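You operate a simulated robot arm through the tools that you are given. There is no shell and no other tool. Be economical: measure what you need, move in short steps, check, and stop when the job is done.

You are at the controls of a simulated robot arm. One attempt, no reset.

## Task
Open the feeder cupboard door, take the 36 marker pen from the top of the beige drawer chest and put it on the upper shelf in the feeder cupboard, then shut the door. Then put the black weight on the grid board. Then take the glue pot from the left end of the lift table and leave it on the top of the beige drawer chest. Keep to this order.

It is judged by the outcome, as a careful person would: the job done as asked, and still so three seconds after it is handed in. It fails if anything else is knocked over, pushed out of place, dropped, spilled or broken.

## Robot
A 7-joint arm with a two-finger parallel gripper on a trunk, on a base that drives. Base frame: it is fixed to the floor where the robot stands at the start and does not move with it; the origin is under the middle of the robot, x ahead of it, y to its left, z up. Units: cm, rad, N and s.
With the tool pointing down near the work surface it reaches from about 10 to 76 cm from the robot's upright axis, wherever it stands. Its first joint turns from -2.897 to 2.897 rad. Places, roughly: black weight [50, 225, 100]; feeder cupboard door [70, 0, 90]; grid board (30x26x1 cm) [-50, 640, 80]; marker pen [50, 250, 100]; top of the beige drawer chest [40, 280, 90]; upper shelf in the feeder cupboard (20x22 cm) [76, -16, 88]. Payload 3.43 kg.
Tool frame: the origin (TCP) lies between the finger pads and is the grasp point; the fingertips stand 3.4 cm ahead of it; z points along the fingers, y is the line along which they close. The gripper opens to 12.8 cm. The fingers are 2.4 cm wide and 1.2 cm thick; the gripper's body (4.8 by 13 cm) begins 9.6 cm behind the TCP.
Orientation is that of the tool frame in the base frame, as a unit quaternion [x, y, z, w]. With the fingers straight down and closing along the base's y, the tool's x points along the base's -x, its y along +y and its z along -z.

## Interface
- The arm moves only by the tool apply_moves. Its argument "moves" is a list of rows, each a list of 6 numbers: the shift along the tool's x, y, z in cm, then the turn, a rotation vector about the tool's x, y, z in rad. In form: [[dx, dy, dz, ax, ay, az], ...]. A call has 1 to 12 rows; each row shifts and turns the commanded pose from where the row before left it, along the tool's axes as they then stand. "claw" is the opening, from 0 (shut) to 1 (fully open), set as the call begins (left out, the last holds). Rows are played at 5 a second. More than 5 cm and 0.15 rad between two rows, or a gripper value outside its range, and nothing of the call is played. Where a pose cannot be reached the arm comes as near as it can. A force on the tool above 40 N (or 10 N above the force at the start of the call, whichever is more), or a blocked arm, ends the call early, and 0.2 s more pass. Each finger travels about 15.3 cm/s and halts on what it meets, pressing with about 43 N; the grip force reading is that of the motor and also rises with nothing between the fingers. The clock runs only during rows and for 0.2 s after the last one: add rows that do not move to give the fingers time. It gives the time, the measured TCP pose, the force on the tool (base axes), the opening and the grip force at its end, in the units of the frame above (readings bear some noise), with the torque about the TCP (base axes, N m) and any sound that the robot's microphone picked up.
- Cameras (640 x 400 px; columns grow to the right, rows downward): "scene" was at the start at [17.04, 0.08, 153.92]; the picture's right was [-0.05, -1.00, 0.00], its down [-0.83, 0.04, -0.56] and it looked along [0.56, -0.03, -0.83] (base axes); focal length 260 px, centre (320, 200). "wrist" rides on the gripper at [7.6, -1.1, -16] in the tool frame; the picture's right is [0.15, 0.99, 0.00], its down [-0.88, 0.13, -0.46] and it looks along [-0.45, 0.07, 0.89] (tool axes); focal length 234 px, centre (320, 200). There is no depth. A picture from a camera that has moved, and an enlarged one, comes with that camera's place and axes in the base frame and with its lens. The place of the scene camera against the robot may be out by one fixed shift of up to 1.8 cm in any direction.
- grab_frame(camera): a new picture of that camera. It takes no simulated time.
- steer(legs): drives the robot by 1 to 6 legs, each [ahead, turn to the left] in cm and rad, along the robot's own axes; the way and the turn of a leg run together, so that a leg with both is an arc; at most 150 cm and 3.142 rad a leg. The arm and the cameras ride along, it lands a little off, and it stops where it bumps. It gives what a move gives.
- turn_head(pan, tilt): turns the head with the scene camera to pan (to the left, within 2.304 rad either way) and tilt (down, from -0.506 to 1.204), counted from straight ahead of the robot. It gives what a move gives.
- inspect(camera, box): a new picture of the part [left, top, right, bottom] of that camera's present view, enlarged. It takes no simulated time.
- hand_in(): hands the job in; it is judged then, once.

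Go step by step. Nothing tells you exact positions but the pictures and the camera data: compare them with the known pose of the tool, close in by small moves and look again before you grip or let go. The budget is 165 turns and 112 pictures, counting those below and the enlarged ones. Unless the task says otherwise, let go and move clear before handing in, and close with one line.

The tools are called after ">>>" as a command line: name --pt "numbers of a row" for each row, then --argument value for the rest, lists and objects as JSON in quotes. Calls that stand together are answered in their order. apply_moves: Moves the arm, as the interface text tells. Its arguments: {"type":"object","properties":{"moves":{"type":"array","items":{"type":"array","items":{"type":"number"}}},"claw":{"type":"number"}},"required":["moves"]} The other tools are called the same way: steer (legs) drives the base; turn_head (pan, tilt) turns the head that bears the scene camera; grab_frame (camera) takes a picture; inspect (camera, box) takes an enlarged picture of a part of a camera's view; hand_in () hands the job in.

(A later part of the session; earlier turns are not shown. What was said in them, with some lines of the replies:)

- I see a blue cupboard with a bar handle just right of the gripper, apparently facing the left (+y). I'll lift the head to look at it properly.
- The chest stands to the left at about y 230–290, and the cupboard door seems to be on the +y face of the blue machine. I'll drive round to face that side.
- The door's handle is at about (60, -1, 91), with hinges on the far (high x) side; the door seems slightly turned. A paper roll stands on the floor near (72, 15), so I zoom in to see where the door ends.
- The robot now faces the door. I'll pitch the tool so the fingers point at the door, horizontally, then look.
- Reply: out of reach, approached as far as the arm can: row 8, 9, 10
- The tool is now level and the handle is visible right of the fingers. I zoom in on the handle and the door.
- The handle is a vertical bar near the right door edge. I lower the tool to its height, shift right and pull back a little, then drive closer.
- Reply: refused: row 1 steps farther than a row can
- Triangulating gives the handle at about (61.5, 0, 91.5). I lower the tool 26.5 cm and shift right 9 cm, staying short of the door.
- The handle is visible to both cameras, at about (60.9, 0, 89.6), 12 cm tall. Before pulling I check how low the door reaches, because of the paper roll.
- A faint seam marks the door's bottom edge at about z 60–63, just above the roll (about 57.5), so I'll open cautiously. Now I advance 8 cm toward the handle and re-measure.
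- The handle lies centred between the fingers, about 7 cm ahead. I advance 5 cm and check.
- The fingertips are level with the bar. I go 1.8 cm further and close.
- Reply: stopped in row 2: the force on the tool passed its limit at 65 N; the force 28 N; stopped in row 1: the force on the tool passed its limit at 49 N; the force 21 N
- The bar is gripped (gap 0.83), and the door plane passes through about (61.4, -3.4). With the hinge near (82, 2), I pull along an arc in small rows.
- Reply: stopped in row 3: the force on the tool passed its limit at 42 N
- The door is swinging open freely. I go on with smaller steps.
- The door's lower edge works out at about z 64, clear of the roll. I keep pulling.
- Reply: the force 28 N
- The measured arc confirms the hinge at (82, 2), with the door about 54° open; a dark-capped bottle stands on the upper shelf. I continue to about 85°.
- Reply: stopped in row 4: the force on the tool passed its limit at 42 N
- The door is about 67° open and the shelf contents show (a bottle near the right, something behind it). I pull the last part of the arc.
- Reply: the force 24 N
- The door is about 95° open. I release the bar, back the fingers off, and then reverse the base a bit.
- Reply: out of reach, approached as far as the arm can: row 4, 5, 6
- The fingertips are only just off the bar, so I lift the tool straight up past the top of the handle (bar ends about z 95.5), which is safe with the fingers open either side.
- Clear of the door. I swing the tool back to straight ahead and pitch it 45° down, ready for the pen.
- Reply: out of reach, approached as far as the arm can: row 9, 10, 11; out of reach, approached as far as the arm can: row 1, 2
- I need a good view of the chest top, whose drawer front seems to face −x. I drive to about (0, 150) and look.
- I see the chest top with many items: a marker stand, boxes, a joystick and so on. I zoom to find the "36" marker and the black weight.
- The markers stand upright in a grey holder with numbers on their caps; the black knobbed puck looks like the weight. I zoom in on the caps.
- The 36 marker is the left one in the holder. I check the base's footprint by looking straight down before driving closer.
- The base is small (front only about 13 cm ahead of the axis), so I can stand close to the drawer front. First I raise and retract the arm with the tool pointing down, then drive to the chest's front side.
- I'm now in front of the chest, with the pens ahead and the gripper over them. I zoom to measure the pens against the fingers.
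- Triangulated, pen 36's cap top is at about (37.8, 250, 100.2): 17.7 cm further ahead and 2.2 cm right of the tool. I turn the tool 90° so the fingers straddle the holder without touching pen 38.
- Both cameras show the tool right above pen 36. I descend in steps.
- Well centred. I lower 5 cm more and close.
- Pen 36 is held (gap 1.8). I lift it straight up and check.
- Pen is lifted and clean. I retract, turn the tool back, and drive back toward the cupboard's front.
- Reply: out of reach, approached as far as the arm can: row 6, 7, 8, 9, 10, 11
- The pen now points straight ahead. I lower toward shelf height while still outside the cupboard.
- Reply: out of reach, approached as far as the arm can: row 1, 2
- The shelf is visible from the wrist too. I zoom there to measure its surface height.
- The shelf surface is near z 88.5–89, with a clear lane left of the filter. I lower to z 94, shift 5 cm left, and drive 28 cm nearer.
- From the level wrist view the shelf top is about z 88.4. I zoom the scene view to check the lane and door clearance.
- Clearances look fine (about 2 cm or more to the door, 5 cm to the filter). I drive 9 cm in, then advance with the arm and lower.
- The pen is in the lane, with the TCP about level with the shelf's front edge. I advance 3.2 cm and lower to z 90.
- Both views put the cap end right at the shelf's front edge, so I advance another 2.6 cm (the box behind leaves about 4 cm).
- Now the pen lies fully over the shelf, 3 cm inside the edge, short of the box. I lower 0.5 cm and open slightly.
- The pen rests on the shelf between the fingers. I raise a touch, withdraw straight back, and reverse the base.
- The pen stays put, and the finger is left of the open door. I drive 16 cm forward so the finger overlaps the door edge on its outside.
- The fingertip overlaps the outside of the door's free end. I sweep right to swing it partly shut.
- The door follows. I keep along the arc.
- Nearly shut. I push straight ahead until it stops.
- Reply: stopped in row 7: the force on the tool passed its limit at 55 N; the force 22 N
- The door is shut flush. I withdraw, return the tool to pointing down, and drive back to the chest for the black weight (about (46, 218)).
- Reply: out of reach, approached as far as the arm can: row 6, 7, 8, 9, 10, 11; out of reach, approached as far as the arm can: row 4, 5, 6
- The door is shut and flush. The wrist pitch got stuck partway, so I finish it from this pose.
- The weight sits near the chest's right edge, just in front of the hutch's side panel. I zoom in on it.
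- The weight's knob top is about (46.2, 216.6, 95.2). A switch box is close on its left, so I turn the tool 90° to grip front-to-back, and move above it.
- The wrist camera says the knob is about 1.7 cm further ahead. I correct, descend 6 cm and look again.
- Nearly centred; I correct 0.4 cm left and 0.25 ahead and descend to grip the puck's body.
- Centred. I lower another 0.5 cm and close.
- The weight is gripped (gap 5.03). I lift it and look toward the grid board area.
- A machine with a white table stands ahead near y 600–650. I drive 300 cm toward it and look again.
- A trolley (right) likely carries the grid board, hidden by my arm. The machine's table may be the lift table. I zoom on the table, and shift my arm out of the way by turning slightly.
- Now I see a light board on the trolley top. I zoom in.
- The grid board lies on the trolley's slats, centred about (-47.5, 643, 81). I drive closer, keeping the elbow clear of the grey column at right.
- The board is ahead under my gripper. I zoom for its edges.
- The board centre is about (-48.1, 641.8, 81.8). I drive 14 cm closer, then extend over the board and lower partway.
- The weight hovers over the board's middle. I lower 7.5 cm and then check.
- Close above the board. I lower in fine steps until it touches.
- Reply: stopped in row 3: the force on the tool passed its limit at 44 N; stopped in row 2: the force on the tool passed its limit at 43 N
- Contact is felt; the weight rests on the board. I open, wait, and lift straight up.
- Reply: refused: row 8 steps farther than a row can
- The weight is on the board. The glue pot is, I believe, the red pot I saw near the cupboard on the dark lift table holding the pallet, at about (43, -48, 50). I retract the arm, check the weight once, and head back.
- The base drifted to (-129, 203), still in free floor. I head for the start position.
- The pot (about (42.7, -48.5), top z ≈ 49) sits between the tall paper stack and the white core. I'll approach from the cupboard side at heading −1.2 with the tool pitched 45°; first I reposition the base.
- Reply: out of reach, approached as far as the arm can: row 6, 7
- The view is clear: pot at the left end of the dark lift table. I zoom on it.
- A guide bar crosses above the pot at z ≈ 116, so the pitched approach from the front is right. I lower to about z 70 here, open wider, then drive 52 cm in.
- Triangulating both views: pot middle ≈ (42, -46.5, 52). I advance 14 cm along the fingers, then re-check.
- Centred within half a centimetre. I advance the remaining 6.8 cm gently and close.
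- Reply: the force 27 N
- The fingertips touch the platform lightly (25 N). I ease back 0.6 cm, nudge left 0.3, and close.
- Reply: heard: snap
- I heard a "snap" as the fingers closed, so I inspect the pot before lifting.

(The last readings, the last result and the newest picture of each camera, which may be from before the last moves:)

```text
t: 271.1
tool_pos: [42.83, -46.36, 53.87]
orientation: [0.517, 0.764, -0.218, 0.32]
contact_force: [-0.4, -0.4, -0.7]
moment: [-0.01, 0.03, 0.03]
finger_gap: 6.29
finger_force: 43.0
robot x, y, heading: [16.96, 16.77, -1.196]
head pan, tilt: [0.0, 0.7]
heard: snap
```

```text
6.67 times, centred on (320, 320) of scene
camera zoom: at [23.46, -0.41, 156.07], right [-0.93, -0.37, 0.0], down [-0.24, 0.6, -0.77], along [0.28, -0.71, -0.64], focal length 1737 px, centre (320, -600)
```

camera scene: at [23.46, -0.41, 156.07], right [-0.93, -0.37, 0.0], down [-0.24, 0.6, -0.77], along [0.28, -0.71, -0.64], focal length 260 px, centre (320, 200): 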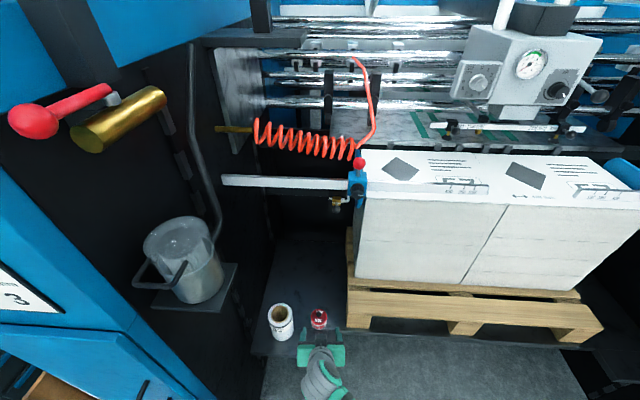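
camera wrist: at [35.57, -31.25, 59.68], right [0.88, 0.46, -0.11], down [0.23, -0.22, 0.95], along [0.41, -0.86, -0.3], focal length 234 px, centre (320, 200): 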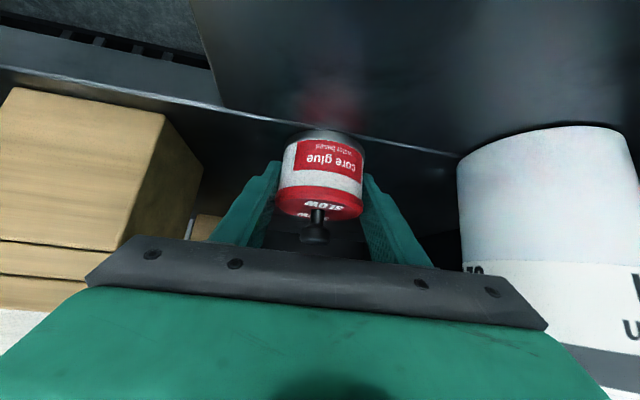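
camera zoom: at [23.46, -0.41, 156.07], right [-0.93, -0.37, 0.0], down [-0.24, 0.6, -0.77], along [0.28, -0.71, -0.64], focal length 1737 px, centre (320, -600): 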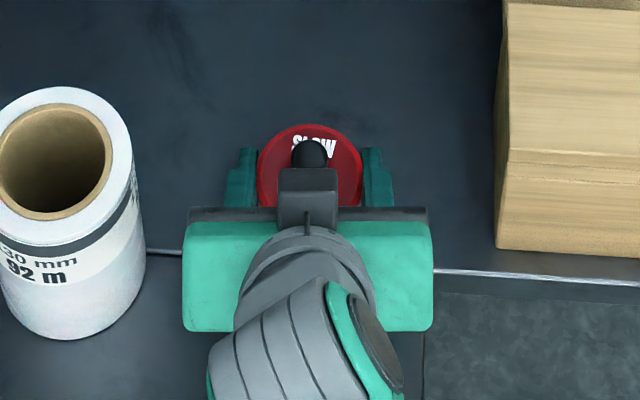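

The pot looks intact and square in the grip (its lid is marked "SLOW", so I'll handle it gently and keep it level). I lift slowly straight up.

>>> apply_moves --pt "-0.36 0 -0.35 0 0 0" --pt "-0.36 0 -0.35 0 0 0" --pt "-0.71 0 -0.7 0 0 0" --pt "-0.71 0 -0.7 0 0 0" --pt "-0.71 0 -0.7 0 0 0" --pt "-0.71 0 -0.7 0 0 0" --pt "-0.71 0 -0.7 0 0 0" --pt "-0.71 0 -0.7 0 0 0" --pt "-0.71 0 -0.7 0 0 0" --pt "-0.71 0 -0.7 0 0 0" --pt "-0.36 0 -0.35 0 0 0"

>>> inspect --camera "scene" --box '[260, 270, 380, 370]'

```text
t: 273.5
tool_pos: [42.9, -46.24, 63.48]
orientation: [0.518, 0.763, -0.218, 0.319]
contact_force: [0.3, 0.4, -1.4]
moment: [0.01, 0.03, 0.02]
finger_gap: 6.24
finger_force: 42.8
robot x, y, heading: [17.13, 16.39, -1.194]
head pan, tilt: [0.0, 0.7]
```

```text
4.00 times, centred on (320, 320) of scene
camera zoom: at [23.46, -0.41, 156.07], right [-0.93, -0.37, 0.0], down [-0.24, 0.6, -0.77], along [0.28, -0.71, -0.64], focal length 1042 px, centre (320, -280)
```

zoom: 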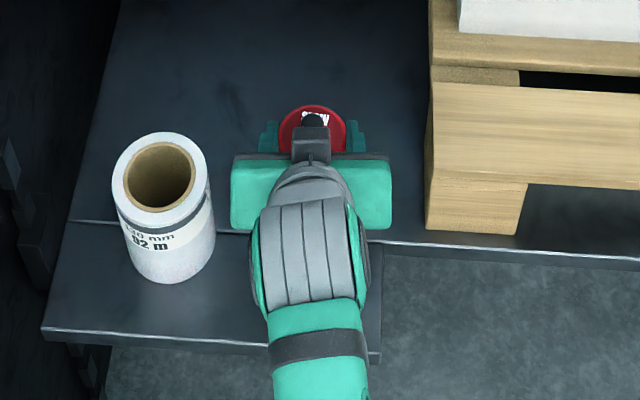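

The pot is up and steady. I back out gently, then raise it slowly to carrying height.

>>> steer --legs '[[-12, 0], [-20, 0], [-20, 0]]'

>>> apply_moves --pt "-1.21 0 -1.19 0 0 0" --pt "-1.21 0 -1.19 0 0 0" --pt "-1.21 0 -1.19 0 0 0" --pt "-1.21 0 -1.19 0 0 0" --pt "-1.21 0 -1.19 0 0 0" --pt "-1.21 0 -1.19 0 0 0" --pt "-1.21 0 -1.19 0 0 0" --pt "-1.21 0 -1.19 0 0 0" --pt "-1.21 0 -1.19 0 0 0" --pt "-1.21 0 -1.19 0 0 0" --pt "-1.21 0 -1.19 0 0 0" --pt "-1.21 0 -1.19 0 0 0"

>>> apply_moves --pt "-1.21 0 -1.19 0 0 0" --pt "-1.21 0 -1.19 0 0 0" --pt "-1.21 0 -1.19 0 0 0" --pt "-1.21 0 -1.19 0 0 0" --pt "-1.21 0 -1.19 0 0 0" --pt "-1.21 0 -1.19 0 0 0" --pt "-1.21 0 -1.19 0 0 0" --pt "-1.21 0 -1.19 0 0 0" --pt "-1.21 0 -1.19 0 0 0" --pt "-1.21 0 -1.19 0 0 0" --pt "-1.21 0 -1.19 0 0 0" --pt "0 0 0 0 0 0"

>>> grab_frame --camera "scene"

```text
t: 277.1
tool_pos: [23.68, 2.22, 63.45]
orientation: [0.516, 0.764, -0.218, 0.32]
contact_force: [0.2, -0.5, -0.4]
moment: [-0.01, -0.02, 0.02]
finger_gap: 6.26
finger_force: 42.8
robot x, y, heading: [-2.43, 65.19, -1.191]
head pan, tilt: [0.0, 0.7]
```

```text
t: 279.7
tool_pos: [23.85, 2.38, 83.8]
orientation: [0.517, 0.764, -0.217, 0.319]
contact_force: [0.2, 0.7, -1.0]
moment: [0.01, 0.01, -0.02]
finger_gap: 6.27
finger_force: 42.1
robot x, y, heading: [-2.55, 65.12, -1.191]
head pan, tilt: [0.0, 0.7]
```

```text
t: 282.3
tool_pos: [23.92, 2.48, 102.43]
orientation: [0.516, 0.765, -0.217, 0.32]
contact_force: [0.5, -0.2, -0.7]
moment: [0.02, 0.0, 0.01]
finger_gap: 6.26
finger_force: 43.0
robot x, y, heading: [-2.14, 65.59, -1.189]
head pan, tilt: [0.0, 0.7]
```

```text
9 pictures are left
camera scene: at [4.19, 48.1, 156.07], right [-0.93, -0.37, 0.0], down [-0.24, 0.6, -0.77], along [0.28, -0.71, -0.64], focal length 260 px, centre (320, 200)
```

scene: 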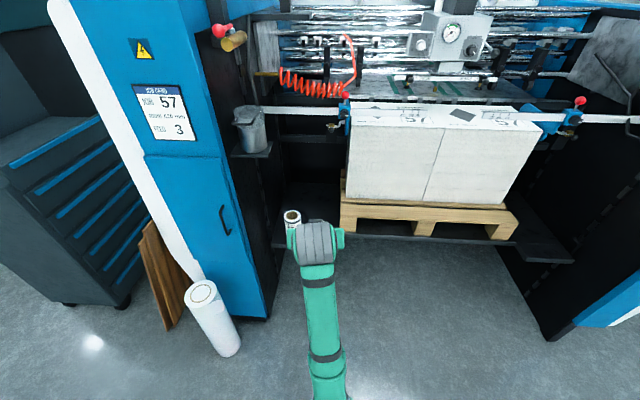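

Everything is steady; door shut, scene unchanged. I drive to the chest's front side.

>>> steer --legs '[[0, -1.5], [0, -1.5], [75, 0], [75, 0], [0, -0.9], [0, -0.89]]'

>>> turn_head --pan 0.0 --tilt 0.7

>>> grab_frame --camera "scene"

```text
t: 303.6
tool_pos: [-6.65, 215.86, 102.38]
orientation: [-0.111, 0.916, 0.045, 0.383]
contact_force: [-0.1, 0.4, -0.6]
moment: [-0.01, 0.0, 0.03]
finger_gap: 6.24
finger_force: 43.6
robot x, y, heading: [-72.2, 198.63, 0.242]
head pan, tilt: [0.0, 0.7]
```

```text
t: 304.2
tool_pos: [-6.5, 215.72, 102.38]
orientation: [-0.112, 0.915, 0.046, 0.384]
contact_force: [-0.1, 1.2, -0.9]
moment: [-0.03, -0.01, 0.01]
finger_gap: 6.19
finger_force: 43.1
robot x, y, heading: [-72.54, 199.02, 0.246]
head pan, tilt: [0.0, 0.7]
```

```text
8 pictures are left
camera scene: at [-54.62, 203.55, 156.07], right [0.24, -0.97, 0.0], down [-0.63, -0.15, -0.77], along [0.74, 0.18, -0.64], focal length 260 px, centre (320, 200)
```

scene: 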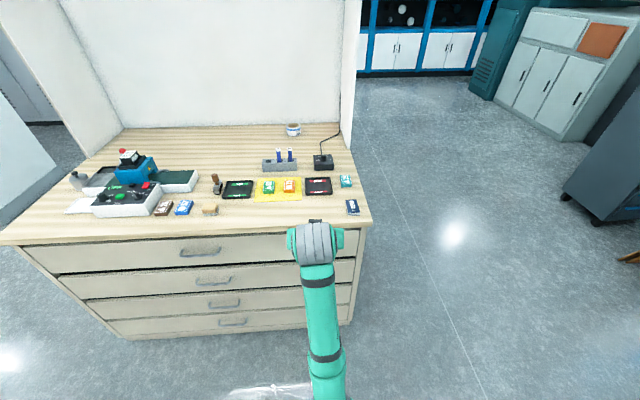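

The chest's free front strip lies between the yellow sheet and the front edge; I choose a spot about 7 cm inside the edge. I drive 19.5 cm and shift slightly left, slowly.

>>> steer --legs '[[10, 0], [9.5, 0]]'

>>> apply_moves --pt "0 0.9 0 0 0 0" --pt "0 0.9 0 0 0 0" --pt "0 0.9 0 0 0 0" --pt "0 0.9 0 0 0 0" --pt "0 0.9 0 0 0 0" --pt "0 0.9 0 0 0 0" --pt "0 0 0 0 0 0"

>>> grab_frame --camera "scene"

>>> grab_frame --camera "wrist"

```text
t: 306.1
tool_pos: [12.51, 220.34, 102.26]
orientation: [-0.112, 0.915, 0.046, 0.384]
contact_force: [-0.5, -0.1, 0.1]
moment: [-0.02, 0.03, 0.05]
finger_gap: 6.24
finger_force: 43.3
robot x, y, heading: [-53.43, 203.47, 0.236]
head pan, tilt: [0.0, 0.7]
```

```text
t: 307.7
tool_pos: [11.08, 225.79, 102.31]
orientation: [-0.112, 0.915, 0.045, 0.385]
contact_force: [0.1, 0.4, 0.2]
moment: [0.01, -0.03, -0.04]
finger_gap: 6.22
finger_force: 42.8
robot x, y, heading: [-53.32, 203.55, 0.235]
head pan, tilt: [0.0, 0.7]
```

```text
7 pictures are left
camera scene: at [-35.57, 208.19, 156.07], right [0.24, -0.97, 0.0], down [-0.63, -0.15, -0.77], along [0.74, 0.18, -0.64], focal length 260 px, centre (320, 200)
```

scene: 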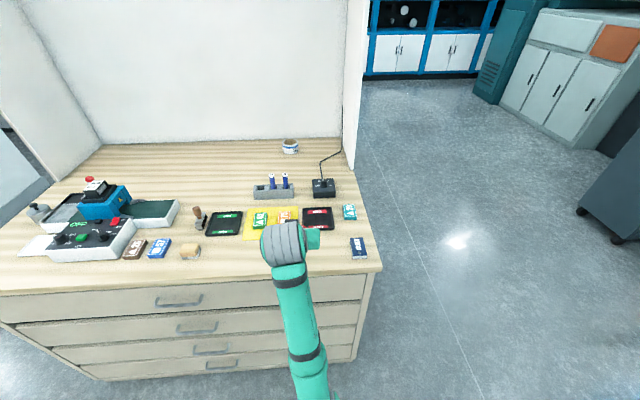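

```text
6 pictures are left
camera wrist: at [-4.78, 220.67, 108.12], right [-0.34, 0.94, -0.11], down [0.25, 0.2, 0.95], along [0.91, 0.29, -0.3], focal length 234 px, centre (320, 200)
```

wrist: 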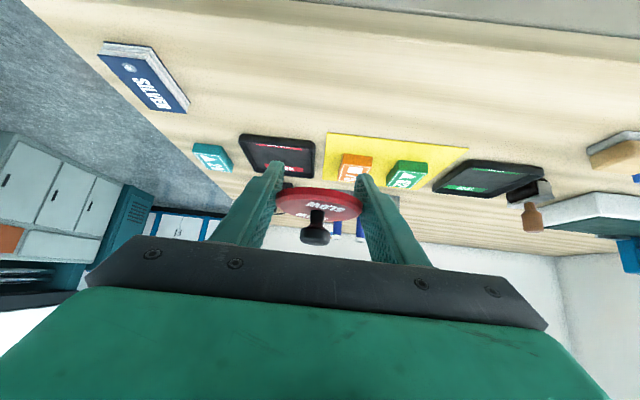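

The wrist view seems to show only the red lid in the grip, without the pot's body beneath. I zoom to be sure.

>>> inspect --camera "wrist" --box '[240, 130, 400, 260]'

```text
3.08 times, centred on (320, 195) of wrist
camera zoom: at [-4.78, 220.67, 108.12], right [-0.34, 0.94, -0.11], down [0.25, 0.2, 0.95], along [0.91, 0.29, -0.3], focal length 720 px, centre (320, 215)
```

zoom: 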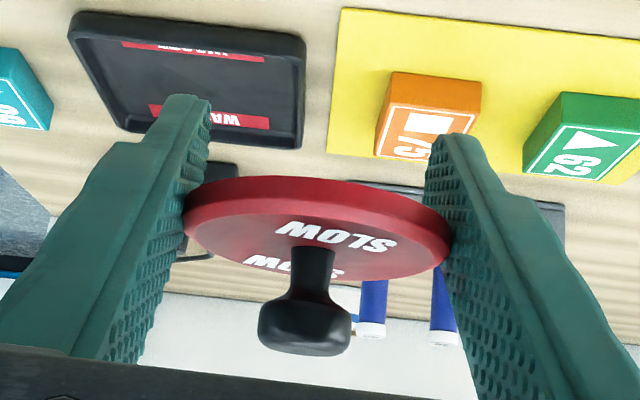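

It is indeed only the lid: the "snap" was the lid popping off, so the pot itself stayed on the lift table. I'll carry the lid back, reseat it on the pot, and then regrip the pot by its body.

>>> apply_moves --pt "0 -0.9 0 0 0 0" --pt "0 -0.9 0 0 0 0" --pt "0 -0.9 0 0 0 0" --pt "0 -0.9 0 0 0 0" --pt "0 -0.9 0 0 0 0" --pt "0 -0.9 0 0 0 0" --pt "0 0 0 0 0 0"

>>> steer --legs '[[-20, 0], [0, -1.323], [76, 0], [75, 0]]'

```text
t: 309.3
tool_pos: [12.53, 220.31, 102.21]
orientation: [-0.112, 0.915, 0.046, 0.384]
contact_force: [0.6, 0.1, -0.4]
moment: [0.03, -0.02, -0.01]
finger_gap: 6.25
finger_force: 42.6
robot x, y, heading: [-53.26, 203.34, 0.24]
head pan, tilt: [0.0, 0.7]
```

```text
t: 322.0
tool_pos: [31.2, 5.8, 102.11]
orientation: [0.475, 0.79, -0.2, 0.331]
contact_force: [-0.2, 0.0, -1.0]
moment: [-0.02, -0.01, 0.03]
finger_gap: 6.23
finger_force: 42.5
robot x, y, heading: [-1.15, 65.63, -1.085]
head pan, tilt: [0.0, 0.7]
```

>>> apply_moves --pt "1.74 0 1.71 0 0 0" --pt "1.74 0 1.71 0 0 0" --pt "1.74 0 1.71 0 0 0" --pt "1.74 0 1.71 0 0 0" --pt "1.74 0 1.71 0 0 0" --pt "1.74 0 1.71 0 0 0" --pt "1.74 0 1.71 0 0 0" --pt "1.74 0 1.71 0 0 0"

>>> apply_moves --pt "1.74 0 1.71 0 0 0" --pt "1.74 0 1.71 0 0 0" --pt "1.74 0 1.71 0 0 0" --pt "1.74 0 1.71 0 0 0" --pt "1.74 0 1.71 0 0 0" --pt "1.74 0 1.71 0 0 0" --pt "1.74 0 1.71 0 0 0" --pt "1.74 0 1.71 0 0 0"

>>> steer --legs '[[0, -0.129], [30, 0]]'

>>> grab_frame --camera "wrist"

```text
t: 323.8
tool_pos: [31.38, 5.84, 82.72]
orientation: [0.476, 0.79, -0.201, 0.33]
contact_force: [-0.3, 0.1, 0.1]
moment: [0.01, 0.05, 0.0]
finger_gap: 6.19
finger_force: 42.9
robot x, y, heading: [-0.97, 65.97, -1.086]
head pan, tilt: [0.0, 0.7]
```

```text
t: 325.6
tool_pos: [31.22, 5.79, 63.28]
orientation: [0.475, 0.79, -0.2, 0.33]
contact_force: [-0.3, 0.1, -0.6]
moment: [-0.01, -0.02, 0.02]
finger_gap: 6.23
finger_force: 43.2
robot x, y, heading: [-1.32, 65.8, -1.092]
head pan, tilt: [0.0, 0.7]
```

```text
t: 328.2
tool_pos: [33.98, -25.93, 63.23]
orientation: [0.524, 0.759, -0.221, 0.317]
contact_force: [0.1, -0.4, -0.6]
moment: [-0.01, -0.01, -0.02]
finger_gap: 6.24
finger_force: 43.4
robot x, y, heading: [9.35, 37.43, -1.208]
head pan, tilt: [0.0, 0.7]
```

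```text
4 pictures are left
camera wrist: at [27.04, -10.63, 69.03], right [0.89, 0.44, -0.11], down [0.23, -0.23, 0.95], along [0.4, -0.87, -0.3], focal length 234 px, centre (320, 200)
```

wrist: 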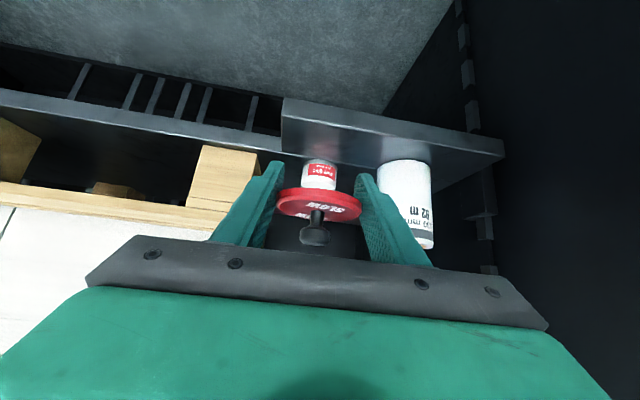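

The pot still stands where it was. I drive 19 cm in and will align from the recorded grip pose (42.83, -46.36, 53.87).

>>> steer --legs '[[10, 0], [9, 0]]'

>>> apply_moves --pt "0 0 0 0 0 0" --pt "0 0 0 0 0 0"

```text
t: 330.1
tool_pos: [40.8, -43.71, 63.17]
orientation: [0.524, 0.759, -0.22, 0.317]
contact_force: [1.2, 0.8, 0.3]
moment: [-0.02, 0.01, 0.05]
finger_gap: 6.21
finger_force: 42.8
robot x, y, heading: [15.9, 19.49, -1.206]
head pan, tilt: [0.0, 0.7]
```

```text
t: 330.7
tool_pos: [40.67, -43.65, 63.12]
orientation: [0.523, 0.759, -0.22, 0.317]
contact_force: [-0.4, 0.5, -0.6]
moment: [-0.02, 0.0, -0.02]
finger_gap: 6.23
finger_force: 42.8
robot x, y, heading: [15.33, 19.9, -1.213]
head pan, tilt: [0.0, 0.7]
```

>>> apply_moves --pt "-0.76 0.34 0.77 0 0 0" --pt "-0.76 0.34 0.77 0 0 0" --pt "-0.76 0.34 0.77 0 0 0" --pt "0 0 0 0 0 0" --pt "1.07 0 1.05 0 0 0" --pt "1.07 0 1.05 0 0 0" --pt "1.07 0 1.05 0 0 0" --pt "0 0 0 0 0 0"

>>> inspect --camera "wrist" --box '[240, 110, 400, 260]'

```text
t: 332.5
tool_pos: [42.88, -46.29, 58.72]
orientation: [0.523, 0.759, -0.221, 0.318]
contact_force: [0.2, -0.4, -1.0]
moment: [-0.01, -0.03, -0.01]
finger_gap: 6.22
finger_force: 42.7
robot x, y, heading: [15.62, 19.78, -1.212]
head pan, tilt: [0.0, 0.7]
```

```text
2.67 times, centred on (320, 185) of wrist
camera zoom: at [35.89, -31.04, 64.52], right [0.89, 0.45, -0.11], down [0.23, -0.23, 0.95], along [0.4, -0.87, -0.3], focal length 624 px, centre (320, 240)
```

zoom: 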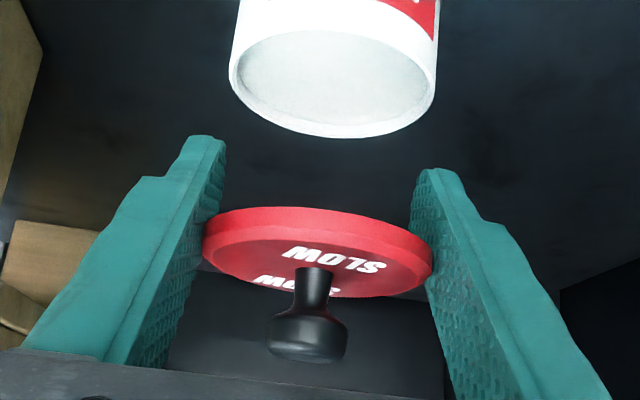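

The lid lines up with the open pot within about 2 mm. I lower it slowly straight down onto the pot.

>>> apply_moves --pt "0.57 0.08 0.56 0 0 0" --pt "0.57 0 0.56 0 0 0" --pt "0.57 0 0.56 0 0 0" --pt "0.57 0 0.56 0 0 0" --pt "0.43 0 0.42 0 0 0" --pt "0.29 0 0.28 0 0 0" --pt "0.21 0 0.21 0 0 0" --pt "0 0 0 0 0 0"

```text
t: 334.3
tool_pos: [42.82, -46.25, 54.25]
orientation: [0.523, 0.759, -0.22, 0.318]
contact_force: [0.0, 0.5, 0.1]
moment: [-0.01, -0.02, -0.02]
finger_gap: 6.23
finger_force: 43.3
robot x, y, heading: [15.86, 19.81, -1.214]
head pan, tilt: [0.0, 0.7]
```

>>> apply_moves --pt "0.14 0 0.14 0 0 0" --pt "0.14 0 0.14 0 0 0" --pt "0.14 0 0.14 0 0 0" --pt "0 0 0 0 0 0"

```text
t: 335.3
tool_pos: [43.01, -46.51, 54.1]
orientation: [0.523, 0.758, -0.222, 0.32]
contact_force: [-0.1, 8.7, 29.4]
moment: [-0.44, -0.39, 0.08]
finger_gap: 6.22
finger_force: 43.0
robot x, y, heading: [16.1, 20.29, -1.21]
head pan, tilt: [0.0, 0.7]
```

The lid meets the pot (29 N). I press a little more to seat it.

>>> apply_moves --pt "0.1 0 0.1 0 0 0" --pt "0.1 0 0.1 0 0 0" --pt "0 0 0 0 0 0"

```text
t: 335.6
tool_pos: [43.08, -46.64, 54.06]
orientation: [0.522, 0.758, -0.223, 0.321]
contact_force: [-0.4, -0.5, 5.0]
moment: [0.0, -0.08, 0.06]
finger_gap: 6.23
finger_force: 42.9
robot x, y, heading: [15.86, 19.63, -1.213]
head pan, tilt: [0.0, 0.7]
stopped in row 1: the force on the tool passed its limit at 44 N (the readings are from after the stop); the commanded pose is now the measured one
```

No click yet, and the tool slid about 0.3 cm forward. I relax, recentre, and press again.

>>> apply_moves --pt "-0.14 0 -0.14 0 0 0" --pt "0.2 -0.1 -0.2 0 0 0" --pt "0.1 0 0.1 0 0 0" --pt "0.14 0 0.14 0 0 0" --pt "0.1 0 0.1 0 0 0" --pt "0.07 0 0.07 0 0 0" --pt "0 0 0 0 0 0"

>>> inspect --camera "wrist" --box '[240, 110, 400, 260]'

```text
t: 337.2
tool_pos: [42.95, -46.39, 53.8]
orientation: [0.523, 0.757, -0.223, 0.321]
contact_force: [-3.6, 5.0, 27.3]
moment: [0.36, 0.21, -0.01]
finger_gap: 6.22
finger_force: 42.9
robot x, y, heading: [15.72, 19.65, -1.208]
head pan, tilt: [0.0, 0.7]
```

```text
2.67 times, centred on (320, 185) of wrist
camera zoom: at [35.9, -31.13, 59.35], right [0.89, 0.45, -0.11], down [0.22, -0.22, 0.95], along [0.4, -0.87, -0.29], focal length 624 px, centre (320, 240)
```

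zoom: 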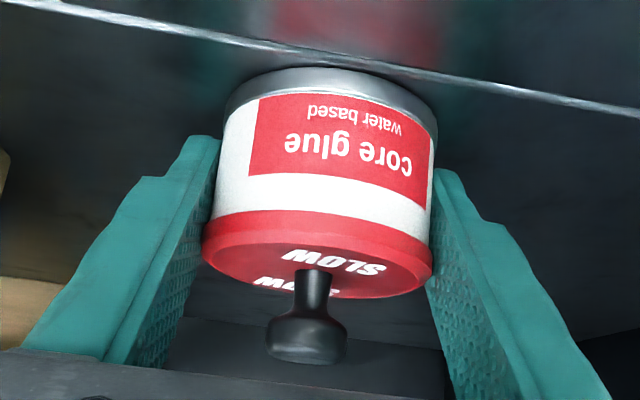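

The lid sits fully on the pot again. I release, back off about 2.7 cm so the pads meet only the body below the lid.

>>> apply_moves --pt "0 0 0 0 0 0" --pt "0 0 0 0 0 0" --pt "0 0 0 0 0 0" --claw 0.75

>>> apply_moves --pt "-0.2 0 -0.2 0 0 0" --pt "0.63 0 -0.64 0 0 0" --pt "0.63 0 -0.64 0 0 0" --pt "0.63 0 -0.64 0 0 0" --pt "0 0 0 0 0 0"

```text
t: 338.0
tool_pos: [42.9, -46.53, 53.7]
orientation: [0.523, 0.757, -0.223, 0.321]
contact_force: [-9.0, -6.0, 25.4]
moment: [-0.13, -0.95, -0.27]
finger_gap: 9.01
finger_force: 0.1
robot x, y, heading: [15.51, 19.89, -1.212]
head pan, tilt: [0.0, 0.7]
heard: snap
```

```text
t: 339.2
tool_pos: [41.81, -43.66, 53.68]
orientation: [0.523, 0.759, -0.222, 0.32]
contact_force: [2.4, -1.7, 7.7]
moment: [-0.01, -0.46, -0.05]
finger_gap: 9.65
finger_force: 0.3
robot x, y, heading: [15.77, 19.84, -1.208]
head pan, tilt: [0.0, 0.7]
```

A second "snap" on release suggests the lid latched. I raise 0.4 cm clear of the platform, then take a careful look at the pads and the lid.

>>> apply_moves --pt "-0.43 0 -0.14 0 0 0" --pt "0 0 0 0 0 0"

>>> inspect --camera "wrist" --box '[240, 90, 400, 240]'

```text
t: 339.8
tool_pos: [41.98, -43.98, 54.1]
orientation: [0.523, 0.759, -0.222, 0.319]
contact_force: [0.7, 0.3, 0.7]
moment: [0.03, -0.02, -0.01]
finger_gap: 9.61
finger_force: 0.0
robot x, y, heading: [15.84, 20.07, -1.211]
head pan, tilt: [0.0, 0.7]
```

```text
2.67 times, centred on (320, 165) of wrist
camera zoom: at [34.95, -28.7, 59.84], right [0.89, 0.45, -0.11], down [0.23, -0.22, 0.95], along [0.4, -0.87, -0.3], focal length 624 px, centre (320, 293)
```

zoom: 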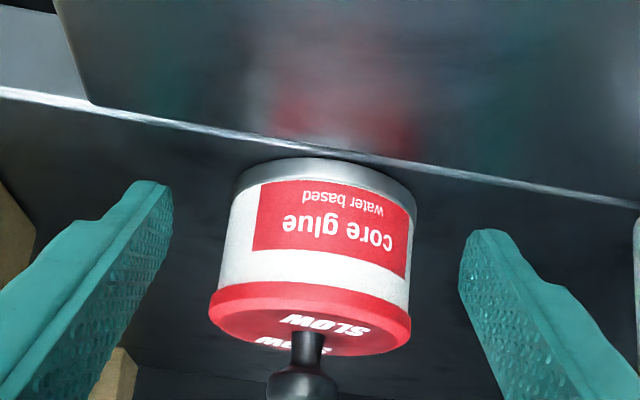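

The lid is on properly. To keep the pads off the lid rim I back off another 0.7 cm and down 0.2, then close.

>>> apply_moves --pt "0.63 0 -0.36 0 0 0" --pt "0 0 0 0 0 0"

>>> apply_moves --pt "0 0 0 0 0 0" --pt "0 0 0 0 0 0" --pt "0 0 0 0 0 0" --claw 0.0

```text
t: 340.4
tool_pos: [41.59, -43.33, 54.05]
orientation: [0.523, 0.758, -0.222, 0.32]
contact_force: [0.3, -0.3, -0.3]
moment: [0.0, -0.03, 0.01]
finger_gap: 9.6
finger_force: 0.1
robot x, y, heading: [16.04, 19.85, -1.211]
head pan, tilt: [0.0, 0.7]
```

```text
t: 341.2
tool_pos: [41.73, -43.4, 54.01]
orientation: [0.523, 0.758, -0.223, 0.32]
contact_force: [0.8, 0.0, 1.8]
moment: [-0.01, -0.04, 0.03]
finger_gap: 5.89
finger_force: 42.7
robot x, y, heading: [16.05, 19.88, -1.208]
head pan, tilt: [0.0, 0.7]
```

Gap 5.89 — that's the body, and no snap this time. I lift slowly.

>>> apply_moves --pt "-0.36 0 -0.35 0 0 0" --pt "-0.36 0 -0.35 0 0 0" --pt "-0.71 0 -0.7 0 0 0" --pt "-0.71 0 -0.7 0 0 0" --pt "-0.71 0 -0.7 0 0 0" --pt "-0.71 0 -0.7 0 0 0" --pt "-0.71 0 -0.7 0 0 0" --pt "-0.71 0 -0.7 0 0 0" --pt "-0.71 0 -0.7 0 0 0" --pt "-0.71 0 -0.7 0 0 0" --pt "-0.36 0 -0.35 0 0 0" --pt "0 0 0 0 0 0"

```text
t: 343.8
tool_pos: [41.73, -43.17, 63.39]
orientation: [0.523, 0.758, -0.222, 0.32]
contact_force: [0.1, 0.3, -5.2]
moment: [0.13, 0.06, 0.0]
finger_gap: 5.87
finger_force: 43.0
robot x, y, heading: [16.32, 20.02, -1.211]
head pan, tilt: [0.0, 0.7]
```

The force reading now shows the pot's weight (5 N), so the whole pot is in hand. I back out gently and raise it slowly to carrying height.

>>> steer --legs '[[-12, 0], [-20, 0], [-18, 0]]'

>>> apply_moves --pt "-1.21 0 -1.19 0 0 0" --pt "-1.21 0 -1.19 0 0 0" --pt "-1.21 0 -1.19 0 0 0" --pt "-1.21 0 -1.19 0 0 0" --pt "-1.21 0 -1.19 0 0 0" --pt "-1.21 0 -1.19 0 0 0" --pt "-1.21 0 -1.19 0 0 0" --pt "-1.21 0 -1.19 0 0 0" --pt "-1.21 0 -1.19 0 0 0" --pt "-1.21 0 -1.19 0 0 0" --pt "-1.21 0 -1.19 0 0 0" --pt "-1.21 0 -1.19 0 0 0"

>>> apply_moves --pt "-1.21 0 -1.19 0 0 0" --pt "-1.21 0 -1.19 0 0 0" --pt "-1.21 0 -1.19 0 0 0" --pt "-1.21 0 -1.19 0 0 0" --pt "-1.21 0 -1.19 0 0 0" --pt "-1.21 0 -1.19 0 0 0" --pt "-1.21 0 -1.19 0 0 0" --pt "-1.21 0 -1.19 0 0 0" --pt "-1.21 0 -1.19 0 0 0" --pt "-1.21 0 -1.19 0 0 0" --pt "-1.21 0 -1.19 0 0 0" --pt "0 0 0 0 0 0"

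```text
t: 347.4
tool_pos: [24.0, 4.35, 63.32]
orientation: [0.522, 0.759, -0.222, 0.32]
contact_force: [0.0, -0.1, -5.0]
moment: [0.1, 0.1, -0.02]
finger_gap: 5.89
finger_force: 43.5
robot x, y, heading: [-2.28, 67.31, -1.214]
head pan, tilt: [0.0, 0.7]
```

```text
t: 350.0
tool_pos: [24.02, 4.48, 83.84]
orientation: [0.521, 0.759, -0.222, 0.321]
contact_force: [0.2, -0.2, -5.0]
moment: [0.12, 0.05, -0.03]
finger_gap: 5.86
finger_force: 42.8
robot x, y, heading: [-2.19, 67.1, -1.213]
head pan, tilt: [0.0, 0.7]
```

```text
t: 352.6
tool_pos: [24.02, 4.6, 102.44]
orientation: [0.521, 0.76, -0.221, 0.32]
contact_force: [-0.7, -0.1, -4.5]
moment: [0.18, 0.03, 0.0]
finger_gap: 5.86
finger_force: 42.6
robot x, y, heading: [-2.41, 67.41, -1.208]
head pan, tilt: [0.0, 0.7]
```

Weight reading is steady. I drive to the chest again with the same route.

>>> steer --legs '[[0, -1.5], [0, -1.513], [75, 0], [74, 0], [0, -0.9], [0, -0.916]]'

```text
t: 373.9
tool_pos: [1.57, 213.97, 102.38]
orientation: [-0.091, 0.916, 0.038, 0.388]
contact_force: [-0.1, -0.1, -4.9]
moment: [-0.07, 0.16, -0.02]
finger_gap: 5.81
finger_force: 42.9
robot x, y, heading: [-64.6, 198.64, 0.188]
head pan, tilt: [0.0, 0.7]
```

>>> steer --legs '[[12, 0]]'

>>> apply_moves --pt "0 0.8 0 0 0 0" --pt "0 0.8 0 0 0 0" --pt "0 0.8 0 0 0 0" --pt "0 0.8 0 0 0 0" --pt "0 0.8 0 0 0 0" --pt "0 0.8 0 0 0 0" --pt "0 0.8 0 0 0 0" --pt "0 0 0 0 0 0"

>>> grab_frame --camera "wrist"

```text
t: 375.1
tool_pos: [13.56, 216.26, 102.38]
orientation: [-0.091, 0.916, 0.037, 0.388]
contact_force: [0.1, -0.6, -4.9]
moment: [-0.06, 0.16, -0.03]
finger_gap: 5.8
finger_force: 42.7
robot x, y, heading: [-52.52, 201.09, 0.191]
head pan, tilt: [0.0, 0.7]
```

```text
t: 376.9
tool_pos: [12.48, 221.66, 102.44]
orientation: [-0.09, 0.916, 0.037, 0.388]
contact_force: [-0.1, 0.4, -5.3]
moment: [-0.05, 0.14, 0.0]
finger_gap: 5.79
finger_force: 42.9
robot x, y, heading: [-52.6, 201.26, 0.187]
head pan, tilt: [0.0, 0.7]
```

```text
0 pictures are left
camera wrist: at [-3.78, 217.34, 108.05], right [-0.29, 0.95, -0.11], down [0.25, 0.19, 0.95], along [0.92, 0.25, -0.3], focal length 234 px, centre (320, 200)
```

wrist: 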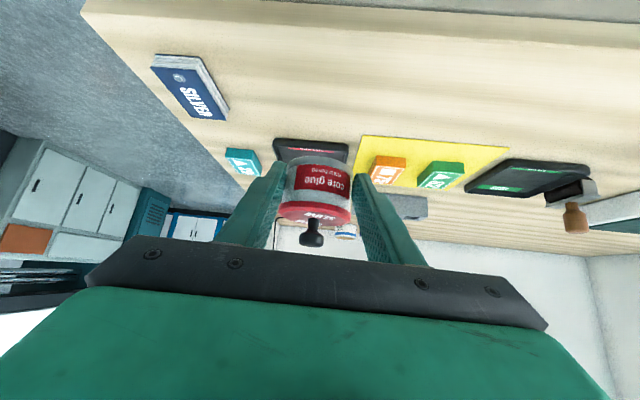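

The pot hangs upright with its lid on, above a clear patch of the chest top (landing about 6 cm inside the front edge, well clear of the tray and tag). I move 1.5 cm further in, and lower slowly.

>>> apply_moves --pt "-0.52 0 0.54 0 0 0" --pt "-0.52 0 0.54 0 0 0" --pt "0.72 0 0.7 0 0 0" --pt "0.72 0 0.7 0 0 0" --pt "0.72 0 0.7 0 0 0" --pt "0.72 0 0.7 0 0 0" --pt "0.72 0 0.7 0 0 0" --pt "0.72 0 0.7 0 0 0" --pt "0.5 0 0.49 0 0 0" --pt "0.36 0 0.35 0 0 0" --pt "0 0 0 0 0 0"

>>> apply_moves --pt "0.14 0 0.14 0 0 0" --pt "0.14 0 0.14 0 0 0" --pt "0.14 0 0.14 0 0 0" --pt "0 0 0 0 0 0"

```text
t: 379.3
tool_pos: [13.99, 221.98, 95.22]
orientation: [-0.091, 0.916, 0.037, 0.388]
contact_force: [0.2, 0.0, -4.4]
moment: [-0.04, 0.19, -0.01]
finger_gap: 5.79
finger_force: 43.0
robot x, y, heading: [-52.64, 200.88, 0.191]
head pan, tilt: [0.0, 0.7]
```

```text
t: 380.3
tool_pos: [13.88, 222.06, 94.56]
orientation: [-0.091, 0.916, 0.037, 0.388]
contact_force: [0.6, 0.3, -4.1]
moment: [-0.04, 0.18, 0.01]
finger_gap: 5.76
finger_force: 43.4
robot x, y, heading: [-52.46, 201.39, 0.193]
head pan, tilt: [0.0, 0.7]
```

>>> apply_moves --pt "0.14 0 0.14 0 0 0" --pt "0.14 0 0.14 0 0 0" --pt "0 0 0 0 0 0"

>>> apply_moves --pt "0.14 0 0.14 0 0 0" --pt "0.14 0 0.14 0 0 0" --pt "0 0 0 0 0 0"

```text
t: 381.1
tool_pos: [14.03, 222.13, 94.16]
orientation: [-0.091, 0.916, 0.037, 0.388]
contact_force: [0.1, -0.2, -5.0]
moment: [-0.01, 0.2, -0.01]
finger_gap: 5.77
finger_force: 42.8
robot x, y, heading: [-52.34, 201.28, 0.187]
head pan, tilt: [0.0, 0.7]
```

```text
t: 381.9
tool_pos: [14.12, 221.92, 93.79]
orientation: [-0.091, 0.916, 0.037, 0.388]
contact_force: [-0.1, 0.8, -5.3]
moment: [-0.04, 0.19, 0.0]
finger_gap: 5.8
finger_force: 43.5
robot x, y, heading: [-52.98, 200.96, 0.193]
head pan, tilt: [0.0, 0.7]
```

Not yet touching; I continue in 0.2 cm steps.

>>> apply_moves --pt "0.14 0 0.14 0 0 0" --pt "0.14 0 0.14 0 0 0" --pt "0 0 0 0 0 0"

>>> apply_moves --pt "0.14 0 0.14 0 0 0" --pt "0 0 0 0 0 0"

```text
t: 382.7
tool_pos: [14.06, 222.03, 93.57]
orientation: [-0.091, 0.916, 0.037, 0.389]
contact_force: [-2.2, 1.6, 8.2]
moment: [-0.25, -0.4, -0.02]
finger_gap: 5.78
finger_force: 42.8
robot x, y, heading: [-52.77, 201.08, 0.197]
head pan, tilt: [0.0, 0.7]
```

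```text
t: 383.3
tool_pos: [13.96, 222.12, 93.56]
orientation: [-0.09, 0.915, 0.038, 0.392]
contact_force: [-5.2, 3.2, 28.8]
moment: [0.17, -0.51, 0.03]
finger_gap: 5.76
finger_force: 43.1
robot x, y, heading: [-52.91, 200.9, 0.19]
head pan, tilt: [0.0, 0.7]
```

Contact is firm. I relax 0.2 cm, then open gently.

>>> apply_moves --pt "-0.14 0 -0.14 0 0 0" --pt "0 0 0 0 0 0"

>>> apply_moves --pt "0 0 0 0 0 0" --pt "0 0 0 0 0 0" --pt "0 0 0 0 0 0" --claw 0.72

```text
t: 383.9
tool_pos: [13.94, 222.13, 93.37]
orientation: [-0.091, 0.916, 0.038, 0.389]
contact_force: [2.6, 7.6, 27.4]
moment: [0.51, -1.27, 0.14]
finger_gap: 5.74
finger_force: 43.4
robot x, y, heading: [-53.06, 200.91, 0.189]
head pan, tilt: [0.0, 0.7]
```

```text
t: 384.7
tool_pos: [13.98, 222.08, 93.3]
orientation: [-0.092, 0.917, 0.038, 0.386]
contact_force: [-3.2, -8.1, 9.6]
moment: [0.17, 0.06, 0.11]
finger_gap: 8.76
finger_force: 0.0
robot x, y, heading: [-52.93, 200.94, 0.19]
head pan, tilt: [0.0, 0.7]
```

Released. I withdraw backward along the fingers, slowly at first.

>>> apply_moves --pt "0 0 -0.5 0 0 0" --pt "0 0 -1 0 0 0" --pt "0 0 -1 0 0 0" --pt "0 0 -1.5 0 0 0" --pt "0 0 -2 0 0 0" --pt "0 0 -2 0 0 0" --pt "0 0 -2 0 0 0" --pt "0 0 -2 0 0 0"

>>> steer --legs '[[-30, 0]]'

```text
t: 386.5
tool_pos: [5.52, 220.13, 101.63]
orientation: [-0.091, 0.916, 0.037, 0.388]
contact_force: [-0.2, -0.4, 0.3]
moment: [-0.01, -0.01, 0.03]
finger_gap: 9.23
finger_force: 0.0
robot x, y, heading: [-52.99, 201.17, 0.19]
head pan, tilt: [0.0, 0.7]
```

```text
t: 388.5
tool_pos: [-23.19, 214.43, 101.63]
orientation: [-0.09, 0.917, 0.037, 0.388]
contact_force: [0.2, -0.1, 0.0]
moment: [0.01, 0.02, -0.01]
finger_gap: 9.23
finger_force: 0.0
robot x, y, heading: [-81.63, 195.78, 0.187]
head pan, tilt: [0.0, 0.7]
```

The arm is clear with no force on it, and all three jobs are done in order. I hand the job in.

>>> hand_in

```text
The job is handed in.
```

The 36 marker pen is on the cupboard's upper shelf with the door shut, and the black weight is on the grid board. The glue pot is on the top of the beige drawer chest; its lid popped off on the first grip and I put it back on, but I had no pictures left to check the pot after letting go.
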